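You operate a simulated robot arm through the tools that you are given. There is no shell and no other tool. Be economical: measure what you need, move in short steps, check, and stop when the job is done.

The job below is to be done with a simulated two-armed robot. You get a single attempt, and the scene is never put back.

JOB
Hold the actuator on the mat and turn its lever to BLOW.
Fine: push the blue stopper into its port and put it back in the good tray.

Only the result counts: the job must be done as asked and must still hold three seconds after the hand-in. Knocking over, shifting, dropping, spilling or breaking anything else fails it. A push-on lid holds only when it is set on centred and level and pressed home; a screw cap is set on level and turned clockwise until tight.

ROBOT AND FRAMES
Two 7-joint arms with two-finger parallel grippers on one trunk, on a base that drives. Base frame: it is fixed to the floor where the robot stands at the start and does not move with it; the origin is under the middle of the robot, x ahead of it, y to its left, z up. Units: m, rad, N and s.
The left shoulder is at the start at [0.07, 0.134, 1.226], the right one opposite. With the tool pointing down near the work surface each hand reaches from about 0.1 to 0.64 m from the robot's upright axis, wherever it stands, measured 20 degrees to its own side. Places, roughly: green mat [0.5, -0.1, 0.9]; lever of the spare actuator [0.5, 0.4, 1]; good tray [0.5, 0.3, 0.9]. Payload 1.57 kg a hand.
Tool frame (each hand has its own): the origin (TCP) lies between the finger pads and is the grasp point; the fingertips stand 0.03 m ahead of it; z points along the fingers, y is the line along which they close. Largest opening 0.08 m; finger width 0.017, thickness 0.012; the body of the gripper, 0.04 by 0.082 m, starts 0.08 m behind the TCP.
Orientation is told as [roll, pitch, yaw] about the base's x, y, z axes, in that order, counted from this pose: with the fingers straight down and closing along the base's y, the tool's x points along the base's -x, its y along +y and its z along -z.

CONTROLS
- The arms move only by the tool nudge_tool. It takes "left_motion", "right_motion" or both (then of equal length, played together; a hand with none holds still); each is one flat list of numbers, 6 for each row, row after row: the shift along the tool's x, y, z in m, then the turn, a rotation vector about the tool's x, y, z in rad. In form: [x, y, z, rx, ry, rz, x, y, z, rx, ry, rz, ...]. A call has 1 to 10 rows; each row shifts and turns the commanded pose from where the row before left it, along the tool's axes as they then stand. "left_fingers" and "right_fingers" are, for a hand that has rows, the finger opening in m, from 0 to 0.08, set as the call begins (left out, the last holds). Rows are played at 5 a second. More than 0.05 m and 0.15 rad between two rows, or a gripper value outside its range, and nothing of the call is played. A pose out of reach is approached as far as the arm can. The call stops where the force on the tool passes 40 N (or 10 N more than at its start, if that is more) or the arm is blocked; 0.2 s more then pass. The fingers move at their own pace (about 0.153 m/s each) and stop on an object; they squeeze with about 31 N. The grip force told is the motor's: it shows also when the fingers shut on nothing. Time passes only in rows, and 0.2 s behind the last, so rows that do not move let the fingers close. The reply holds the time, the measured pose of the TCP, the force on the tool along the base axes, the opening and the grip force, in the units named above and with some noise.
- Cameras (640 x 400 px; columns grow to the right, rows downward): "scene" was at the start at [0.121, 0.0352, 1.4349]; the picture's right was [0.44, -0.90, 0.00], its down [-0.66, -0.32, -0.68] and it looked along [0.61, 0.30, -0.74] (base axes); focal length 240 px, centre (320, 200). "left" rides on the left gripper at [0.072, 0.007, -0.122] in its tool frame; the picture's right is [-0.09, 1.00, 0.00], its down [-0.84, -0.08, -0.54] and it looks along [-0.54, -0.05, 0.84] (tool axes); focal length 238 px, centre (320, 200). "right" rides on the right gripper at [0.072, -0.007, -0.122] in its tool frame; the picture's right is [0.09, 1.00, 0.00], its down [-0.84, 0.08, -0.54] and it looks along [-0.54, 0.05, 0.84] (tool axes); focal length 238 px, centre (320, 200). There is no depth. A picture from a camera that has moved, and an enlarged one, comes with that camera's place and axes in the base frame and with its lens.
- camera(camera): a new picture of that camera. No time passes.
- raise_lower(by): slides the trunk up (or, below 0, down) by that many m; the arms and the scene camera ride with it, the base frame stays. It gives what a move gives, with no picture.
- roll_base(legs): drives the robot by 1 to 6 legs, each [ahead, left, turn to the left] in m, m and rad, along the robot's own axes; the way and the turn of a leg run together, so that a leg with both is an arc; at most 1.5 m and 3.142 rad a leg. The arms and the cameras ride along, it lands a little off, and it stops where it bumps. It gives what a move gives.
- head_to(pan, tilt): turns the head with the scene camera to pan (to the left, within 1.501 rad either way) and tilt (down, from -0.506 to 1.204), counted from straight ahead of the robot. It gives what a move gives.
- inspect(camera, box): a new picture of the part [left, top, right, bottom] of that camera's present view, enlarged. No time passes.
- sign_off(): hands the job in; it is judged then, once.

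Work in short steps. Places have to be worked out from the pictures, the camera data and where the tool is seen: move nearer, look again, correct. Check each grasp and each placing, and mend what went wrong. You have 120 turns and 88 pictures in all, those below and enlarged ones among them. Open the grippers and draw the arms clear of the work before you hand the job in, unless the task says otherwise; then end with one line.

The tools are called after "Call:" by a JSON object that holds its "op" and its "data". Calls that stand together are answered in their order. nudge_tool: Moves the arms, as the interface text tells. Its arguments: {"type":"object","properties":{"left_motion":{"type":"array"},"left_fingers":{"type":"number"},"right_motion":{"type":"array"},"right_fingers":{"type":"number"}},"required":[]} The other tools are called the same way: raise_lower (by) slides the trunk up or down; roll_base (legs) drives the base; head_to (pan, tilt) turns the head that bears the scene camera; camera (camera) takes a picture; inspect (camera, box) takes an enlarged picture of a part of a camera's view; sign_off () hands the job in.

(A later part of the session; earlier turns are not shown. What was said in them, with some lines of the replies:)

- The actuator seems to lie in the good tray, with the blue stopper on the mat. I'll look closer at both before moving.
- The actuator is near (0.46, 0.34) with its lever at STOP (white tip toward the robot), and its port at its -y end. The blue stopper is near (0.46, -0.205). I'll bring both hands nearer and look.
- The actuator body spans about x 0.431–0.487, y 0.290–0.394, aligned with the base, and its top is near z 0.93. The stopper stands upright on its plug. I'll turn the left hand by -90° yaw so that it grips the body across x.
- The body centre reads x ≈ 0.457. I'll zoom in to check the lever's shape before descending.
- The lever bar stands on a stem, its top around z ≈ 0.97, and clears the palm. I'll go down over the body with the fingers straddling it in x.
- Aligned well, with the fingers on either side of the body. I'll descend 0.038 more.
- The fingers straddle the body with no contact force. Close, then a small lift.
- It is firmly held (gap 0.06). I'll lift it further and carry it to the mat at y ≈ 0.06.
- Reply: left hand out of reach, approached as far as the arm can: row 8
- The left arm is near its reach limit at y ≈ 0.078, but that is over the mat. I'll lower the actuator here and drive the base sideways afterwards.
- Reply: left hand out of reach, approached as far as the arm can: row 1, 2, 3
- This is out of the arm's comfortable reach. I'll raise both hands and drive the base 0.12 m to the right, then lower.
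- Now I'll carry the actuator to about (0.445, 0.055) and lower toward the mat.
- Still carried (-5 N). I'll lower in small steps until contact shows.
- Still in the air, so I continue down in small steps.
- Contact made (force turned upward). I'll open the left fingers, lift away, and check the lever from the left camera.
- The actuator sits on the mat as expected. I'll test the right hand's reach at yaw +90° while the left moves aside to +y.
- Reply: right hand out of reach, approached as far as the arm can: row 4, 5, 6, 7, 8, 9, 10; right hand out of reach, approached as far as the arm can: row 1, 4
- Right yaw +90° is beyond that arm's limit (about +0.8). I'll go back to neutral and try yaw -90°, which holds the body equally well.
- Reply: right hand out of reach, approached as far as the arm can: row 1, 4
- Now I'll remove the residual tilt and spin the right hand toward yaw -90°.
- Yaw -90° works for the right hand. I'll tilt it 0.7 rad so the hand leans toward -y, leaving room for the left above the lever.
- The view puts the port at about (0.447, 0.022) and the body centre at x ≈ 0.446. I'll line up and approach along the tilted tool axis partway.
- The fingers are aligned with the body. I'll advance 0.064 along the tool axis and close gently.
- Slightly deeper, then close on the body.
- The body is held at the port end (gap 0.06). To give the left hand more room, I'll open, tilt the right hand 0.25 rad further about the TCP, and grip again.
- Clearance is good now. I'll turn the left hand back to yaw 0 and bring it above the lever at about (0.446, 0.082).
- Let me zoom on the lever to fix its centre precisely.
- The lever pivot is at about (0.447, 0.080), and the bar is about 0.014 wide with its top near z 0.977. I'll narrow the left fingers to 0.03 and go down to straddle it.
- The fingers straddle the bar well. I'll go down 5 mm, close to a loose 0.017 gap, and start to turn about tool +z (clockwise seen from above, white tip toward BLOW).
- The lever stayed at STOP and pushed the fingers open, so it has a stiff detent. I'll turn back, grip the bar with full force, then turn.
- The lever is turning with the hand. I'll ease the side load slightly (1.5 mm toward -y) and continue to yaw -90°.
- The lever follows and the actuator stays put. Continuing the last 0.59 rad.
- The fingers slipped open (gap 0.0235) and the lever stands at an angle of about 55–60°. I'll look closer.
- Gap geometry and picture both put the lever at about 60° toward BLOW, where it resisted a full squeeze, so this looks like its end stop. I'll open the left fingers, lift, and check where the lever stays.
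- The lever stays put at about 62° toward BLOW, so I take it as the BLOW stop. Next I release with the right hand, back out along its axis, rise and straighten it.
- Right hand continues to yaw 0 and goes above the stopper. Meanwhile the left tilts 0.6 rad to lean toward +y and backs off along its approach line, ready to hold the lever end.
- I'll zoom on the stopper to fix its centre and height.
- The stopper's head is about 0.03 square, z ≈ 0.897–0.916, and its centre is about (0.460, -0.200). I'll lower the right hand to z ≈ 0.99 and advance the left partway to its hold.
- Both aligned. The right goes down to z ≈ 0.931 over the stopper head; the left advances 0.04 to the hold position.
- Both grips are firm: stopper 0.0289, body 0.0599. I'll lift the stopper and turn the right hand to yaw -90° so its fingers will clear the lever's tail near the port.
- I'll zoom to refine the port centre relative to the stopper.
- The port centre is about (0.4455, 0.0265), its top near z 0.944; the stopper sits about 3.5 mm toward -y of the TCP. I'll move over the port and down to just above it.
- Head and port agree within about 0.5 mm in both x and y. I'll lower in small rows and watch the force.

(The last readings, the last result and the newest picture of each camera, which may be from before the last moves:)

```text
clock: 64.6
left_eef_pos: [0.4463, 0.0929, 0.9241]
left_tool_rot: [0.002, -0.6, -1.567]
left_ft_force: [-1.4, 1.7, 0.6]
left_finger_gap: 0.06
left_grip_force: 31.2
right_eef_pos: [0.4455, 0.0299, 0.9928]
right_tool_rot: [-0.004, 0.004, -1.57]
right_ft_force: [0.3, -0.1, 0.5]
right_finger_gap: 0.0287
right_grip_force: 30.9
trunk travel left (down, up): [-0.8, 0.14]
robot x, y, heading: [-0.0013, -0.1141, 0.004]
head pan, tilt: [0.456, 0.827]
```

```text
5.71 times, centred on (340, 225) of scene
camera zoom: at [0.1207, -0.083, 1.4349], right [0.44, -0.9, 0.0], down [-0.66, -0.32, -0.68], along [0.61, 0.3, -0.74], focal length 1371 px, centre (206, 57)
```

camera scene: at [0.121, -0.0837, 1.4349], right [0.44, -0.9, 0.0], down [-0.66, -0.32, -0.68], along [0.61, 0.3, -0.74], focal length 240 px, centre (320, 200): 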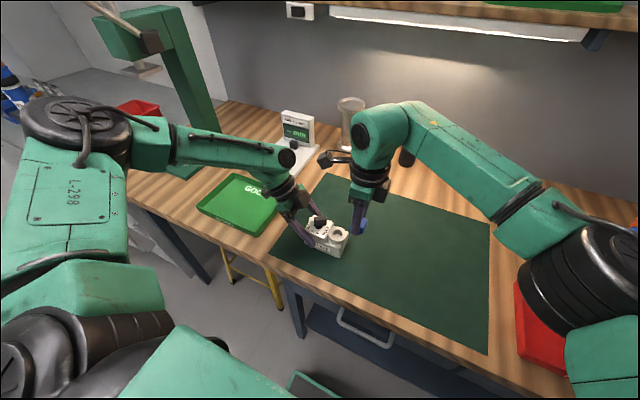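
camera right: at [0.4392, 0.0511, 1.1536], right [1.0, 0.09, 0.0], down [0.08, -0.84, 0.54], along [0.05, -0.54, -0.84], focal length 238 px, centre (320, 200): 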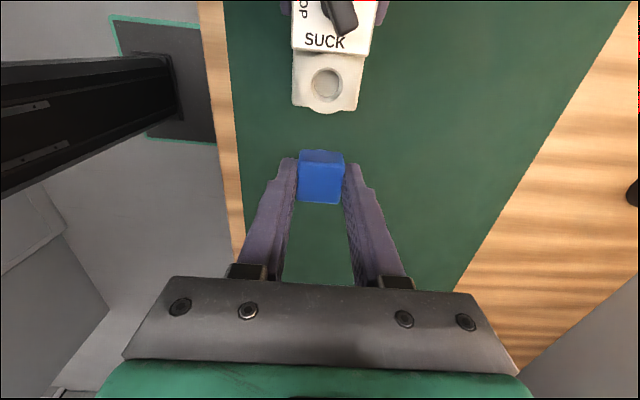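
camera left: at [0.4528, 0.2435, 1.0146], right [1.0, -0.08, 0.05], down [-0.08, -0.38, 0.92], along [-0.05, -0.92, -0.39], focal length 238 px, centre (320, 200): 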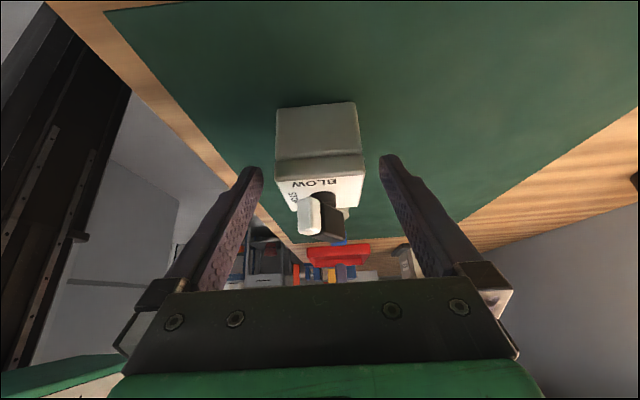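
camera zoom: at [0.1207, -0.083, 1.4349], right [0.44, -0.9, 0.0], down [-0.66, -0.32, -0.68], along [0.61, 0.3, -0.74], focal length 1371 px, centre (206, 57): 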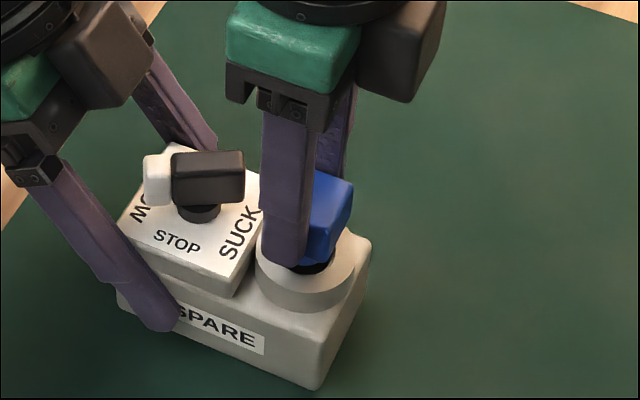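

No contact yet and it looks centred. Continue down.

Call:
{"op": "nudge_tool", "data": {"right_motion": [0, 0, 0.003, 0, 0, 0, 0, 0, 0.003, 0, 0, 0, 0, 0, 0.003, 0, 0, 0, 0, 0, 0.003, 0, 0, 0]}}

Call:
{"op": "inspect", "data": {"camera": "scene", "box": [295, 190, 385, 260]}}

```text
clock: 65.6
left_eef_pos: [0.4459, 0.0932, 0.9237]
left_tool_rot: [0.002, -0.6, -1.569]
left_ft_force: [0.4, 0.3, -0.2]
left_finger_gap: 0.0599
left_grip_force: 30.4
right_eef_pos: [0.4467, 0.0301, 0.9813]
right_tool_rot: [-0.001, 0.003, -1.571]
right_ft_force: [0.0, 0.2, 4.4]
right_finger_gap: 0.0286
right_grip_force: 31.6
trunk travel left (down, up): [-0.8, 0.14]
robot x, y, heading: [-0.0048, -0.1225, -0.001]
head pan, tilt: [0.456, 0.827]
```

```text
5.71 times, centred on (340, 225) of scene
camera zoom: at [0.1207, -0.0831, 1.4349], right [0.44, -0.9, 0.0], down [-0.66, -0.32, -0.68], along [0.61, 0.3, -0.74], focal length 1371 px, centre (206, 57)
```

zoom: 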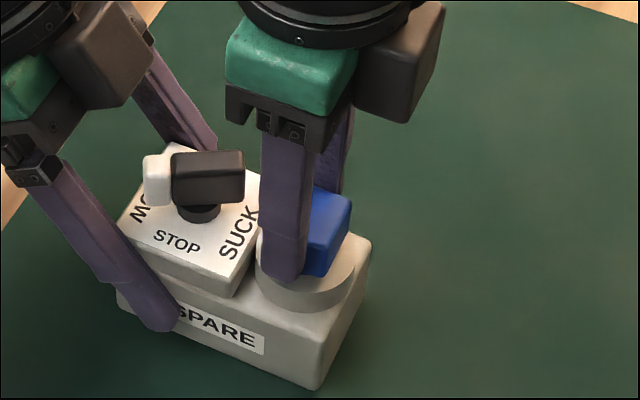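

The plug is entering with about 4 N. I'll press further in 2 mm rows.

Call:
{"op": "nudge_tool", "data": {"right_motion": [0, 0, 0.002, 0, 0, 0, 0, 0, 0.002, 0, 0, 0, 0, 0, 0.002, 0, 0, 0, 0, 0, 0.002, 0, 0, 0]}}

Call:
{"op": "inspect", "data": {"camera": "scene", "box": [295, 190, 385, 260]}}

```text
clock: 66.6
left_eef_pos: [0.4465, 0.0945, 0.9241]
left_tool_rot: [0.0, -0.601, -1.57]
left_ft_force: [4.4, 1.9, -6.4]
left_finger_gap: 0.06
left_grip_force: 31.0
right_eef_pos: [0.4465, 0.031, 0.974]
right_tool_rot: [-0.002, 0.005, -1.572]
right_ft_force: [-1.0, -1.4, 23.6]
right_finger_gap: 0.0287
right_grip_force: 31.4
trunk travel left (down, up): [-0.8, 0.14]
robot x, y, heading: [0.0013, -0.1204, 0.005]
head pan, tilt: [0.456, 0.827]
```

```text
5.71 times, centred on (340, 225) of scene
camera zoom: at [0.1203, -0.0834, 1.4351], right [0.44, -0.9, 0.0], down [-0.66, -0.32, -0.68], along [0.61, 0.3, -0.74], focal length 1371 px, centre (206, 57)
```

zoom: 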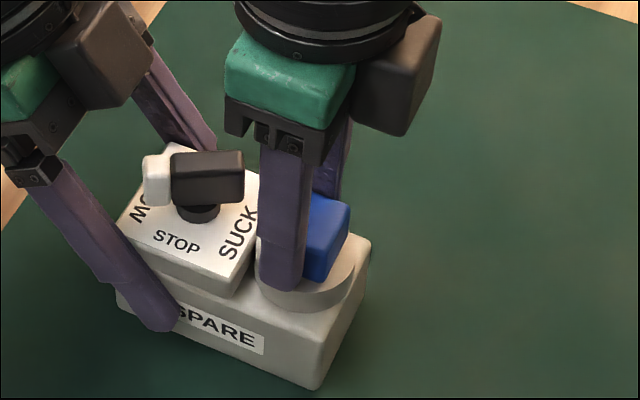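

Resistance is building (24 N). I'll press on; the call stops by itself at its force limit.

Call:
{"op": "nudge_tool", "data": {"right_motion": [0, 0, 0.002, 0, 0, 0, 0, 0, 0.002, 0, 0, 0, 0, 0, 0.002, 0, 0, 0, 0, 0, 0.002, 0, 0, 0]}}

Call:
{"op": "inspect", "data": {"camera": "scene", "box": [295, 190, 385, 260]}}

```text
clock: 67.2
left_eef_pos: [0.4465, 0.0943, 0.9231]
left_tool_rot: [0.0, -0.6, -1.569]
left_ft_force: [0.7, 1.5, 1.5]
left_finger_gap: 0.0598
left_grip_force: 31.2
right_eef_pos: [0.4462, 0.0311, 0.9718]
right_tool_rot: [0.002, 0.006, -1.572]
right_ft_force: [0.1, -2.1, 6.6]
right_finger_gap: 0.0286
right_grip_force: 31.1
trunk travel left (down, up): [-0.8, 0.14]
robot x, y, heading: [-0.0016, -0.1212, 0.0]
head pan, tilt: [0.456, 0.827]
stopped in row 2 (right hand): the force on the tool passed its limit (the readings are from after the stop); the commanded pose is now the measured one
```

```text
5.71 times, centred on (340, 225) of scene
camera zoom: at [0.1197, -0.0837, 1.4348], right [0.44, -0.9, 0.0], down [-0.66, -0.32, -0.68], along [0.61, 0.3, -0.74], focal length 1371 px, centre (206, 57)
```

zoom: 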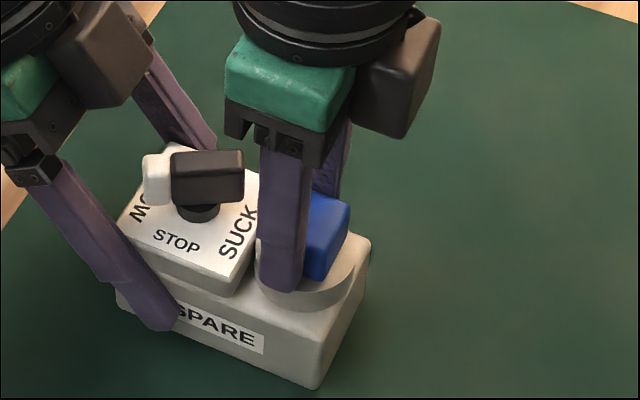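

The 40 N limit was reached. Fingertips may be resting on the ring, so I'll open, rise a little, and inspect the seat from the right camera.

Call:
{"op": "nudge_tool", "data": {"right_motion": [0, 0, 0, 0, 0, 0, 0, 0, 0, 0, 0, 0, 0, 0, -0.03, 0, 0, 0, 0, 0, -0.03, 0, 0, 0, 0, 0, 0, 0, 0, 0], "right_fingers": 0.06}}

Call:
{"op": "inspect", "data": {"camera": "right", "box": [260, 60, 380, 200]}}

Call:
{"op": "inspect", "data": {"camera": "scene", "box": [305, 200, 375, 260]}}

```text
clock: 68.4
left_eef_pos: [0.447, 0.0939, 0.9231]
left_tool_rot: [0.002, -0.601, -1.569]
left_ft_force: [0.7, -0.4, 5.8]
left_finger_gap: 0.0601
left_grip_force: 30.8
right_eef_pos: [0.4472, 0.0292, 1.0305]
right_tool_rot: [-0.001, 0.007, -1.571]
right_ft_force: [-0.8, 0.0, 0.2]
right_finger_gap: 0.0601
right_grip_force: 0.1
trunk travel left (down, up): [-0.8, 0.14]
robot x, y, heading: [-0.0022, -0.1218, 0.003]
head pan, tilt: [0.456, 0.827]
```

```text
2.86 times, centred on (320, 130) of right
camera zoom: at [0.44, 0.1003, 1.1537], right [1.0, 0.09, 0.0], down [0.08, -0.84, 0.54], along [0.05, -0.53, -0.84], focal length 681 px, centre (320, 400)
```

zoom: 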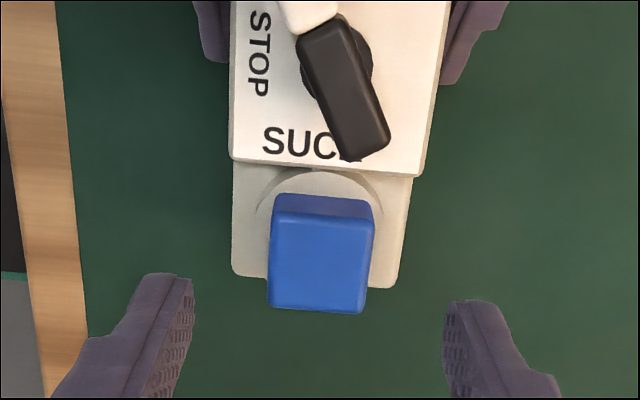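

```text
6.67 times, centred on (340, 230) of scene
camera zoom: at [0.1202, -0.0834, 1.435], right [0.44, -0.9, 0.0], down [-0.66, -0.32, -0.68], along [0.61, 0.3, -0.74], focal length 1599 px, centre (187, 0)
```

zoom: 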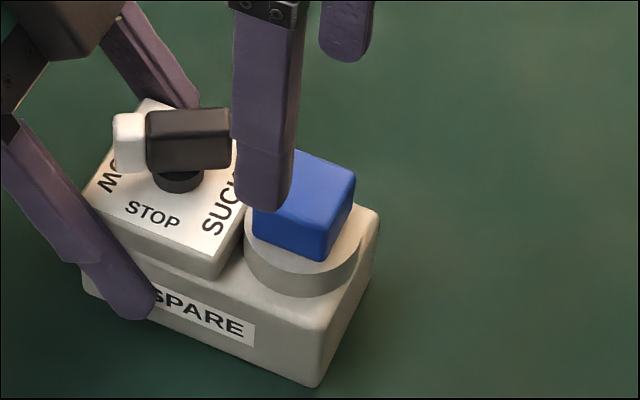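

The head looks nearly flush on the ring. To make sure it is home, I'll close the right fingers and press on the head's centre until the limit.

Call:
{"op": "nudge_tool", "data": {"right_motion": [-0.003, 0, 0, 0, 0, 0, 0, 0, 0, 0, 0, 0, 0, 0, 0.025, 0, 0, 0, 0, 0, 0.006, 0, 0, 0, 0, 0, 0.003, 0, 0, 0, 0, 0, 0.003, 0, 0, 0, 0, 0, 0.003, 0, 0, 0, 0, 0, 0.003, 0, 0, 0, 0, 0, 0.003, 0, 0, 0], "right_fingers": 0.0}}

Call:
{"op": "inspect", "data": {"camera": "scene", "box": [305, 200, 375, 260]}}

```text
clock: 70.2
left_eef_pos: [0.4455, 0.0951, 0.923]
left_tool_rot: [0.002, -0.597, -1.566]
left_ft_force: [-0.2, -0.6, 3.1]
left_finger_gap: 0.0602
left_grip_force: 31.1
right_eef_pos: [0.4472, 0.027, 0.9959]
right_tool_rot: [0.001, 0.011, -1.571]
right_ft_force: [-0.5, -2.6, 13.3]
right_finger_gap: 0.0002
right_grip_force: 21.2
trunk travel left (down, up): [-0.8, 0.14]
robot x, y, heading: [0.0012, -0.1177, 0.004]
head pan, tilt: [0.456, 0.827]
stopped in row 8 (right hand): the force on the tool passed its limit (the readings are from after the stop); the commanded pose is now the measured one
```

```text
6.67 times, centred on (340, 230) of scene
camera zoom: at [0.1187, -0.0843, 1.4351], right [0.44, -0.9, 0.0], down [-0.66, -0.32, -0.68], along [0.61, 0.3, -0.74], focal length 1599 px, centre (187, 0)
```

zoom: 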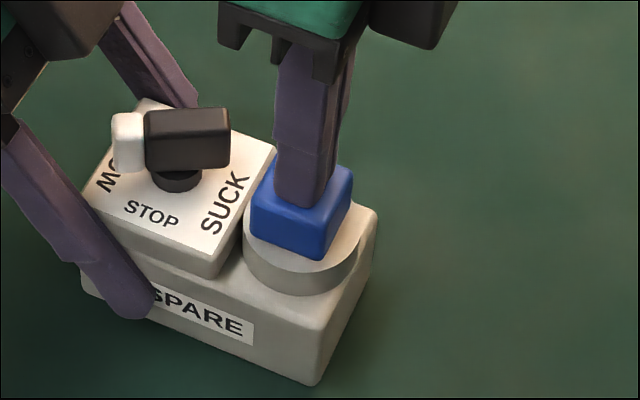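

It stalls at 40 N with the head top at z ≈ 0.966. One more press checks whether it still travels.

Call:
{"op": "nudge_tool", "data": {"right_motion": [0, 0, 0.002, 0, 0, 0, 0, 0, 0.002, 0, 0, 0, 0, 0, 0.002, 0, 0, 0, 0, 0, 0.002, 0, 0, 0]}}

Call:
{"op": "nudge_tool", "data": {"right_motion": [0, 0, -0.03, 0, 0, 0, 0, 0, -0.04, 0, 0, 0, -0.04, 0, -0.02, 0, 0, 0, -0.05, 0, 0, 0, 0, 0, -0.05, 0, 0, 0, 0, 0, -0.05, 0, 0, 0, 0, 0]}}

Call:
{"op": "inspect", "data": {"camera": "scene", "box": [305, 200, 375, 260]}}

```text
clock: 70.7
left_eef_pos: [0.4455, 0.0942, 0.9237]
left_tool_rot: [0.003, -0.596, -1.564]
left_ft_force: [-1.3, 1.2, 5.6]
left_finger_gap: 0.0599
left_grip_force: 30.9
right_eef_pos: [0.4462, 0.0282, 0.9948]
right_tool_rot: [0.005, 0.018, -1.573]
right_ft_force: [0.0, -3.2, 13.8]
right_finger_gap: 0.0
right_grip_force: 20.8
trunk travel left (down, up): [-0.8, 0.14]
robot x, y, heading: [-0.0003, -0.1186, -0.002]
head pan, tilt: [0.456, 0.827]
stopped in row 2 (right hand): the force on the tool passed its limit (the readings are from after the stop); the commanded pose is now the measured one
```

```text
clock: 72.1
left_eef_pos: [0.4459, 0.0947, 0.9227]
left_tool_rot: [0.005, -0.592, -1.564]
left_ft_force: [-4.4, -0.1, 15.6]
left_finger_gap: 0.06
left_grip_force: 30.9
right_eef_pos: [0.4447, -0.1653, 1.0815]
right_tool_rot: [0.003, 0.018, -1.572]
right_ft_force: [-0.1, 0.3, 1.2]
right_finger_gap: 0.0
right_grip_force: 21.0
trunk travel left (down, up): [-0.8, 0.14]
robot x, y, heading: [-0.0005, -0.1166, -0.001]
head pan, tilt: [0.456, 0.827]
```

```text
6.67 times, centred on (340, 230) of scene
camera zoom: at [0.118, -0.0859, 1.4353], right [0.44, -0.9, 0.0], down [-0.66, -0.32, -0.68], along [0.61, 0.3, -0.73], focal length 1599 px, centre (187, 0)
```

zoom: 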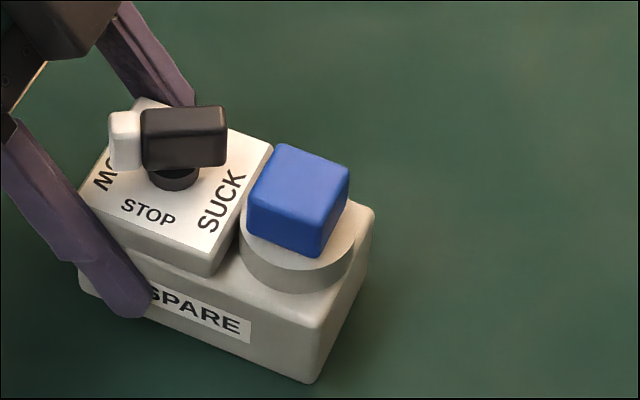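

The stopper is seated flush and no longer travels. Now the left hand releases, backs out, straightens, and goes above the body's middle for a vertical grasp as before.

Call:
{"op": "nudge_tool", "data": {"left_motion": [0, 0, 0, 0, 0, 0, 0, 0, 0, 0, 0, 0, 0, 0, -0.045, 0, 0, 0, 0, 0, -0.045, 0, 0, 0, 0, 0, -0.045, 0, 0, 0, 0, 0, 0, 0, 0.15, 0, 0, 0, 0, 0, 0.15, 0, 0, 0, 0, 0, 0.15, 0, 0, 0, 0, 0, 0.15, 0, 0, 0, 0, 0, 0, 0], "left_fingers": 0.08}}

Call:
{"op": "nudge_tool", "data": {"left_motion": [-0.038, 0, -0.02, 0, 0, 0, -0.038, 0, 0, 0, 0, 0, -0.037, 0, 0, 0, 0, 0, 0, 0, 0, 0, 0, 0]}}

Call:
{"op": "inspect", "data": {"camera": "left", "box": [240, 60, 400, 200]}}

```text
clock: 74.3
left_eef_pos: [0.4481, 0.1703, 1.0339]
left_tool_rot: [-0.001, 0.008, -1.566]
left_ft_force: [1.2, 0.9, 0.5]
left_finger_gap: 0.0797
left_grip_force: 0.1
right_eef_pos: [0.4464, -0.1636, 1.0801]
right_tool_rot: [0.002, 0.016, -1.572]
right_ft_force: [0.6, -0.2, 0.7]
right_finger_gap: 0.0002
right_grip_force: 21.6
trunk travel left (down, up): [-0.8, 0.14]
robot x, y, heading: [-0.0017, -0.1156, -0.002]
head pan, tilt: [0.456, 0.827]
```

```text
clock: 75.3
left_eef_pos: [0.4485, 0.0584, 1.0519]
left_tool_rot: [0.001, 0.004, -1.563]
left_ft_force: [-0.4, -0.4, 1.3]
left_finger_gap: 0.0801
left_grip_force: 0.0
right_eef_pos: [0.448, -0.1638, 1.0809]
right_tool_rot: [0.002, 0.016, -1.574]
right_ft_force: [-0.2, 0.0, -0.3]
right_finger_gap: 0.0
right_grip_force: 20.9
trunk travel left (down, up): [-0.8, 0.14]
robot x, y, heading: [-0.0019, -0.1216, 0.003]
head pan, tilt: [0.456, 0.827]
```

```text
2.86 times, centred on (320, 130) of left
camera zoom: at [0.4542, 0.1298, 1.1745], right [1.0, -0.08, 0.0], down [-0.07, -0.84, 0.54], along [-0.05, -0.54, -0.84], focal length 681 px, centre (320, 400)
```

zoom: 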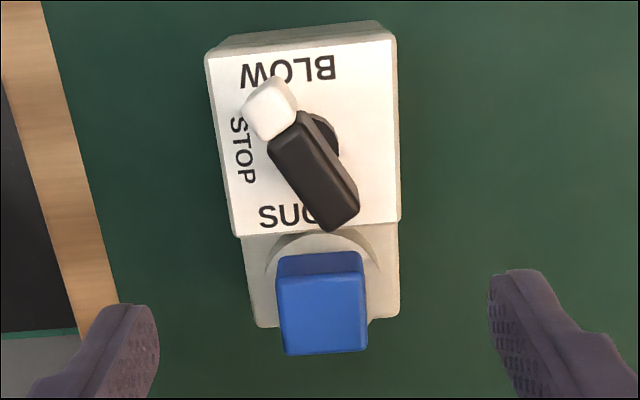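

The lever and stopper hold. I'll correct by -2 mm x and -3 mm y and descend around the body's middle.

Call:
{"op": "nudge_tool", "data": {"left_motion": [-0.003, -0.002, 0.04, 0, 0, 0, 0, 0, 0.04, 0, 0, 0, 0, 0, 0.03, 0, 0, 0, 0, 0, 0.019, 0, 0, 0, 0, 0, 0, 0, 0, 0]}}

Call:
{"op": "camera", "data": {"camera": "scene"}}

```text
clock: 76.5
left_eef_pos: [0.4464, 0.0547, 0.9222]
left_tool_rot: [0.001, 0.005, -1.563]
left_ft_force: [0.5, -0.4, 0.2]
left_finger_gap: 0.0799
left_grip_force: 0.1
right_eef_pos: [0.4475, -0.1636, 1.0803]
right_tool_rot: [0.002, 0.016, -1.571]
right_ft_force: [-0.2, -0.5, 0.2]
right_finger_gap: 0.0
right_grip_force: 20.9
trunk travel left (down, up): [-0.8, 0.14]
robot x, y, heading: [0.0, -0.1193, -0.0]
head pan, tilt: [0.456, 0.827]
```

```text
17 pictures are left
camera scene: at [0.1212, -0.0835, 1.4349], right [0.44, -0.9, 0.0], down [-0.66, -0.32, -0.68], along [0.61, 0.3, -0.74], focal length 240 px, centre (320, 200)
```

scene: 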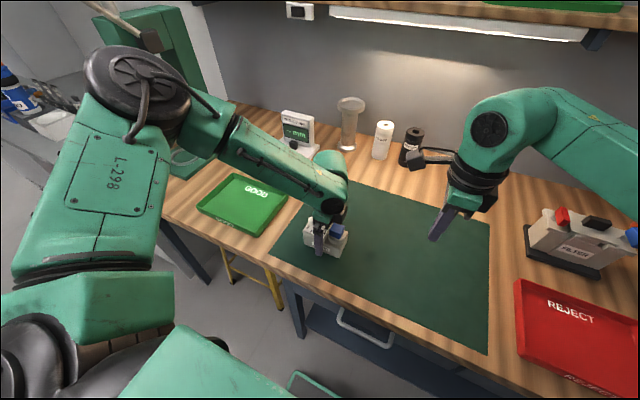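

Close, then lift by 0.09.

Call:
{"op": "nudge_tool", "data": {"left_motion": [0, 0, 0, 0, 0, 0, 0, 0, 0, 0, 0, 0, 0, 0, 0, 0, 0, 0], "left_fingers": 0.0}}

Call:
{"op": "nudge_tool", "data": {"left_motion": [0, 0, -0.03, 0, 0, 0, 0, 0, -0.03, 0, 0, 0, 0, 0, -0.03, 0, 0, 0, 0, 0, 0, 0, 0, 0]}}

Call:
{"op": "roll_base", "data": {"legs": [[0, 0.12, 0]]}}

```text
clock: 77.3
left_eef_pos: [0.4456, 0.055, 0.923]
left_tool_rot: [0.001, 0.008, -1.562]
left_ft_force: [-0.4, 0.0, 0.7]
left_finger_gap: 0.0598
left_grip_force: 30.8
right_eef_pos: [0.4475, -0.1632, 1.0799]
right_tool_rot: [0.003, 0.017, -1.572]
right_ft_force: [0.3, -0.3, -0.7]
right_finger_gap: 0.0
right_grip_force: 20.9
trunk travel left (down, up): [-0.8, 0.14]
robot x, y, heading: [0.0006, -0.1178, -0.001]
head pan, tilt: [0.456, 0.827]
```

```text
clock: 78.3
left_eef_pos: [0.447, 0.0554, 1.0138]
left_tool_rot: [-0.001, 0.004, -1.566]
left_ft_force: [0.5, 1.1, -5.4]
left_finger_gap: 0.0598
left_grip_force: 31.0
right_eef_pos: [0.4489, -0.1635, 1.0795]
right_tool_rot: [0.0, 0.016, -1.572]
right_ft_force: [-0.4, -0.6, -0.4]
right_finger_gap: 0.0
right_grip_force: 21.4
trunk travel left (down, up): [-0.8, 0.14]
robot x, y, heading: [0.0007, -0.1179, -0.001]
head pan, tilt: [0.456, 0.827]
```

```text
clock: 79.5
left_eef_pos: [0.4461, 0.1738, 1.0142]
left_tool_rot: [0.001, 0.007, -1.564]
left_ft_force: [1.2, -1.2, -5.4]
left_finger_gap: 0.0598
left_grip_force: 31.1
right_eef_pos: [0.4488, -0.0473, 1.0802]
right_tool_rot: [0.002, 0.018, -1.573]
right_ft_force: [0.1, 0.5, -0.1]
right_finger_gap: 0.0
right_grip_force: 21.2
trunk travel left (down, up): [-0.8, 0.14]
robot x, y, heading: [0.0013, 0.0025, -0.003]
head pan, tilt: [0.456, 0.827]
```

Held (-5.4 N). I'll carry it over the tray to (0.458, 0.338).

Call:
{"op": "nudge_tool", "data": {"left_motion": [0.041, 0.003, 0, 0, 0, 0, 0.041, 0.003, 0, 0, 0, 0, 0.041, 0.003, 0, 0, 0, 0, 0.041, 0.003, 0, 0, 0, 0, 0, 0, 0.03, 0, 0, 0, 0, 0, 0, 0, 0, 0]}}

Call:
{"op": "camera", "data": {"camera": "scene"}}

Call:
{"op": "camera", "data": {"camera": "left"}}

```text
clock: 80.9
left_eef_pos: [0.4566, 0.3392, 0.9838]
left_tool_rot: [0.001, 0.002, -1.563]
left_ft_force: [0.3, 0.1, -5.6]
left_finger_gap: 0.0601
left_grip_force: 30.6
right_eef_pos: [0.4491, -0.0445, 1.0806]
right_tool_rot: [0.0, 0.015, -1.573]
right_ft_force: [-1.2, 0.3, -0.7]
right_finger_gap: 0.0001
right_grip_force: 21.4
trunk travel left (down, up): [-0.8, 0.14]
robot x, y, heading: [-0.0019, 0.0002, 0.001]
head pan, tilt: [0.456, 0.827]
```

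```text
16 pictures are left
camera scene: at [0.1222, 0.0357, 1.4348], right [0.44, -0.9, 0.0], down [-0.66, -0.32, -0.68], along [0.61, 0.3, -0.74], focal length 240 px, centre (320, 200)
```

scene: 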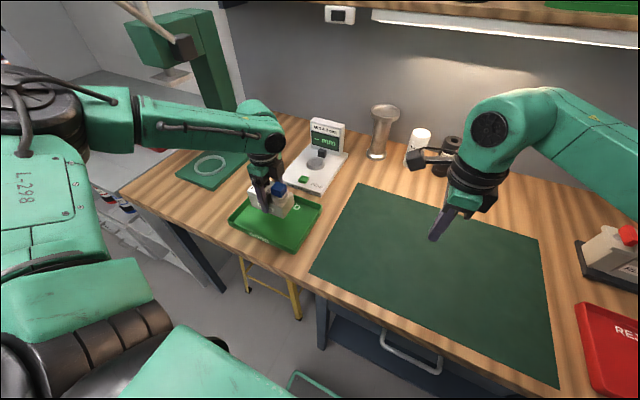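

```text
15 pictures are left
camera left: at [0.4627, 0.4106, 1.1058], right [1.0, -0.08, 0.0], down [-0.07, -0.84, 0.54], along [-0.05, -0.54, -0.84], focal length 238 px, centre (320, 200)
```

left: 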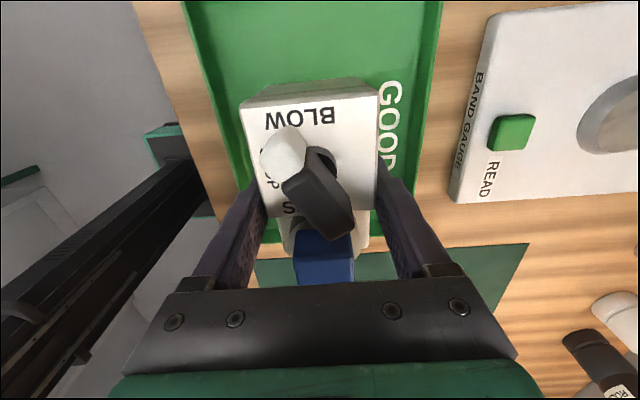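

It is centred over the tray. I'll lower to just above the floor, then in fine steps.

Call:
{"op": "nudge_tool", "data": {"left_motion": [0, 0, 0.025, 0, 0, 0, 0, 0, 0.02, 0, 0, 0, 0, 0, 0.006, 0, 0, 0, 0, 0, 0.003, 0, 0, 0, 0, 0, 0, 0, 0, 0]}}

```text
clock: 82.1
left_eef_pos: [0.4567, 0.3384, 0.93]
left_tool_rot: [0.001, 0.002, -1.566]
left_ft_force: [0.9, 1.3, -5.1]
left_finger_gap: 0.06
left_grip_force: 30.5
right_eef_pos: [0.449, -0.045, 1.0795]
right_tool_rot: [0.001, 0.015, -1.574]
right_ft_force: [0.0, 0.2, -0.5]
right_finger_gap: 0.0
right_grip_force: 21.0
trunk travel left (down, up): [-0.8, 0.14]
robot x, y, heading: [-0.002, 0.002, 0.004]
head pan, tilt: [0.456, 0.827]
```

Call:
{"op": "nudge_tool", "data": {"left_motion": [0, 0, 0.0015, 0, 0, 0, 0, 0, 0.0015, 0, 0, 0, 0, 0, 0, 0, 0, 0]}}

```text
clock: 82.9
left_eef_pos: [0.458, 0.3393, 0.9277]
left_tool_rot: [0.001, 0.005, -1.563]
left_ft_force: [0.1, 0.7, -1.1]
left_finger_gap: 0.06
left_grip_force: 30.7
right_eef_pos: [0.4475, -0.0445, 1.0808]
right_tool_rot: [0.002, 0.015, -1.573]
right_ft_force: [-0.5, 0.0, 0.3]
right_finger_gap: 0.0
right_grip_force: 21.3
trunk travel left (down, up): [-0.8, 0.14]
robot x, y, heading: [0.0015, 0.0006, 0.001]
head pan, tilt: [0.456, 0.827]
```

Contact is starting (force falling to -1 N). Half a millimetre more, then open and rise straight up.

Call:
{"op": "nudge_tool", "data": {"left_motion": [0, 0, 0.0007, 0, 0, 0, 0, 0, 0, 0, 0, 0]}}

Call:
{"op": "nudge_tool", "data": {"left_motion": [0, 0, 0, 0, 0, 0, 0, 0, 0, 0, 0, 0, 0, 0, 0, 0, 0, 0, 0, 0, -0.03, 0, 0, 0, 0, 0, -0.04, 0, 0, 0, 0, 0, -0.04, 0, 0, 0, 0, 0, -0.04, 0, 0, 0, 0, 0, 0, 0, 0, 0], "left_fingers": 0.08, "right_motion": [0, 0, -0.02, 0, 0, 0, 0, 0, -0.02, 0, 0, 0, -0.03, 0, -0.02, 0, 0, 0, -0.03, 0, 0, 0, 0, 0, -0.03, 0, 0, 0, 0, 0, -0.03, 0, 0, 0, 0, 0, 0, 0, 0, 0, 0, 0, 0, 0, 0, 0, 0, 0], "right_fingers": 0.08}}

Call:
{"op": "inspect", "data": {"camera": "left", "box": [230, 20, 410, 200]}}

Call:
{"op": "inspect", "data": {"camera": "scene", "box": [215, 165, 335, 255]}}

```text
clock: 83.5
left_eef_pos: [0.4574, 0.3388, 0.9288]
left_tool_rot: [0.003, 0.005, -1.562]
left_ft_force: [1.8, 3.7, 6.0]
left_finger_gap: 0.0596
left_grip_force: 31.6
right_eef_pos: [0.446, -0.0448, 1.0794]
right_tool_rot: [0.001, 0.016, -1.572]
right_ft_force: [0.2, 0.4, -0.1]
right_finger_gap: 0.0001
right_grip_force: 21.2
trunk travel left (down, up): [-0.8, 0.14]
robot x, y, heading: [0.0004, 0.0003, 0.001]
head pan, tilt: [0.456, 0.827]
```

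```text
clock: 85.3
left_eef_pos: [0.4566, 0.3373, 1.0772]
left_tool_rot: [-0.001, 0.005, -1.563]
left_ft_force: [0.3, -0.7, 0.1]
left_finger_gap: 0.0797
left_grip_force: 0.1
right_eef_pos: [0.4464, -0.1661, 1.1385]
right_tool_rot: [0.002, 0.016, -1.573]
right_ft_force: [0.5, -0.2, 0.1]
right_finger_gap: 0.0801
right_grip_force: 0.0
trunk travel left (down, up): [-0.8, 0.14]
robot x, y, heading: [0.0033, -0.0012, -0.002]
head pan, tilt: [0.456, 0.827]
```

```text
2.22 times, centred on (320, 110) of left
camera zoom: at [0.4621, 0.4093, 1.2001], right [1.0, -0.09, 0.0], down [-0.07, -0.84, 0.54], along [-0.05, -0.54, -0.84], focal length 530 px, centre (320, 400)
```

zoom: 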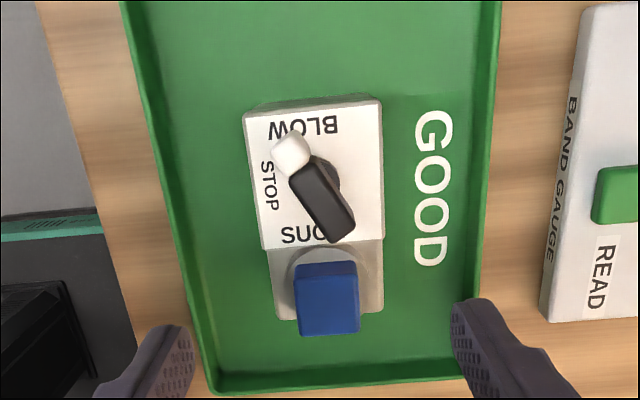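

```text
4.44 times, centred on (275, 210) of scene
camera zoom: at [0.1217, 0.036, 1.4348], right [0.44, -0.9, 0.0], down [-0.66, -0.32, -0.68], along [0.61, 0.3, -0.74], focal length 1066 px, centre (520, 156)
```

zoom: 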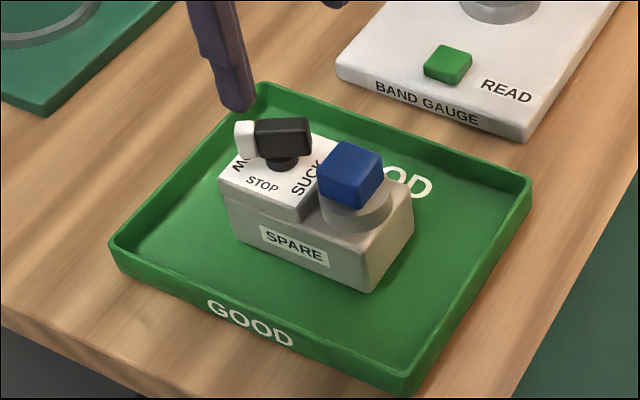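

The actuator is back in the good tray with the lever at BLOW and the stopper seated. I'll draw the left arm further up, clear of the work.

Call:
{"op": "nudge_tool", "data": {"left_motion": [0, 0, -0.04, 0, 0, 0, 0, 0, -0.04, 0, 0, 0, 0, 0, -0.03, 0, 0, 0, 0, 0, 0, 0, 0, 0]}}

Call:
{"op": "inspect", "data": {"camera": "left", "box": [250, 60, 390, 180]}}

```text
clock: 86.3
left_eef_pos: [0.4569, 0.3378, 1.1885]
left_tool_rot: [-0.001, 0.005, -1.564]
left_ft_force: [-0.2, -0.3, -0.4]
left_finger_gap: 0.0798
left_grip_force: 0.1
right_eef_pos: [0.4469, -0.1671, 1.1395]
right_tool_rot: [0.002, 0.015, -1.573]
right_ft_force: [0.6, 0.5, -0.6]
right_finger_gap: 0.0801
right_grip_force: 0.1
trunk travel left (down, up): [-0.8, 0.14]
robot x, y, heading: [-0.0009, 0.0013, -0.0]
head pan, tilt: [0.456, 0.827]
```

```text
3.33 times, centred on (320, 120) of left
camera zoom: at [0.4624, 0.4087, 1.3097], right [1.0, -0.09, 0.0], down [-0.07, -0.84, 0.54], along [-0.05, -0.54, -0.84], focal length 794 px, centre (320, 467)
```

zoom: 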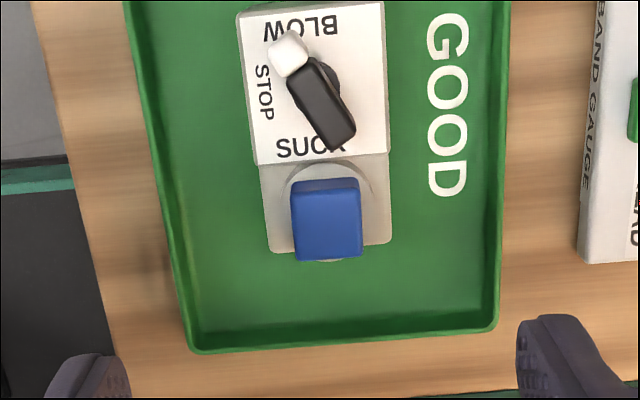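

Everything is in place, both grippers are open, and the arms are clear, so I'm handing in.

Call:
{"op": "sign_off", "data": {}}

```text
The job is handed in.
```

I turned the actuator's lever from STOP towards BLOW until it stopped at about 60°, which I judged to be its BLOW stop; I also pressed the blue stopper fully into the port, and the actuator is back in the good tray.
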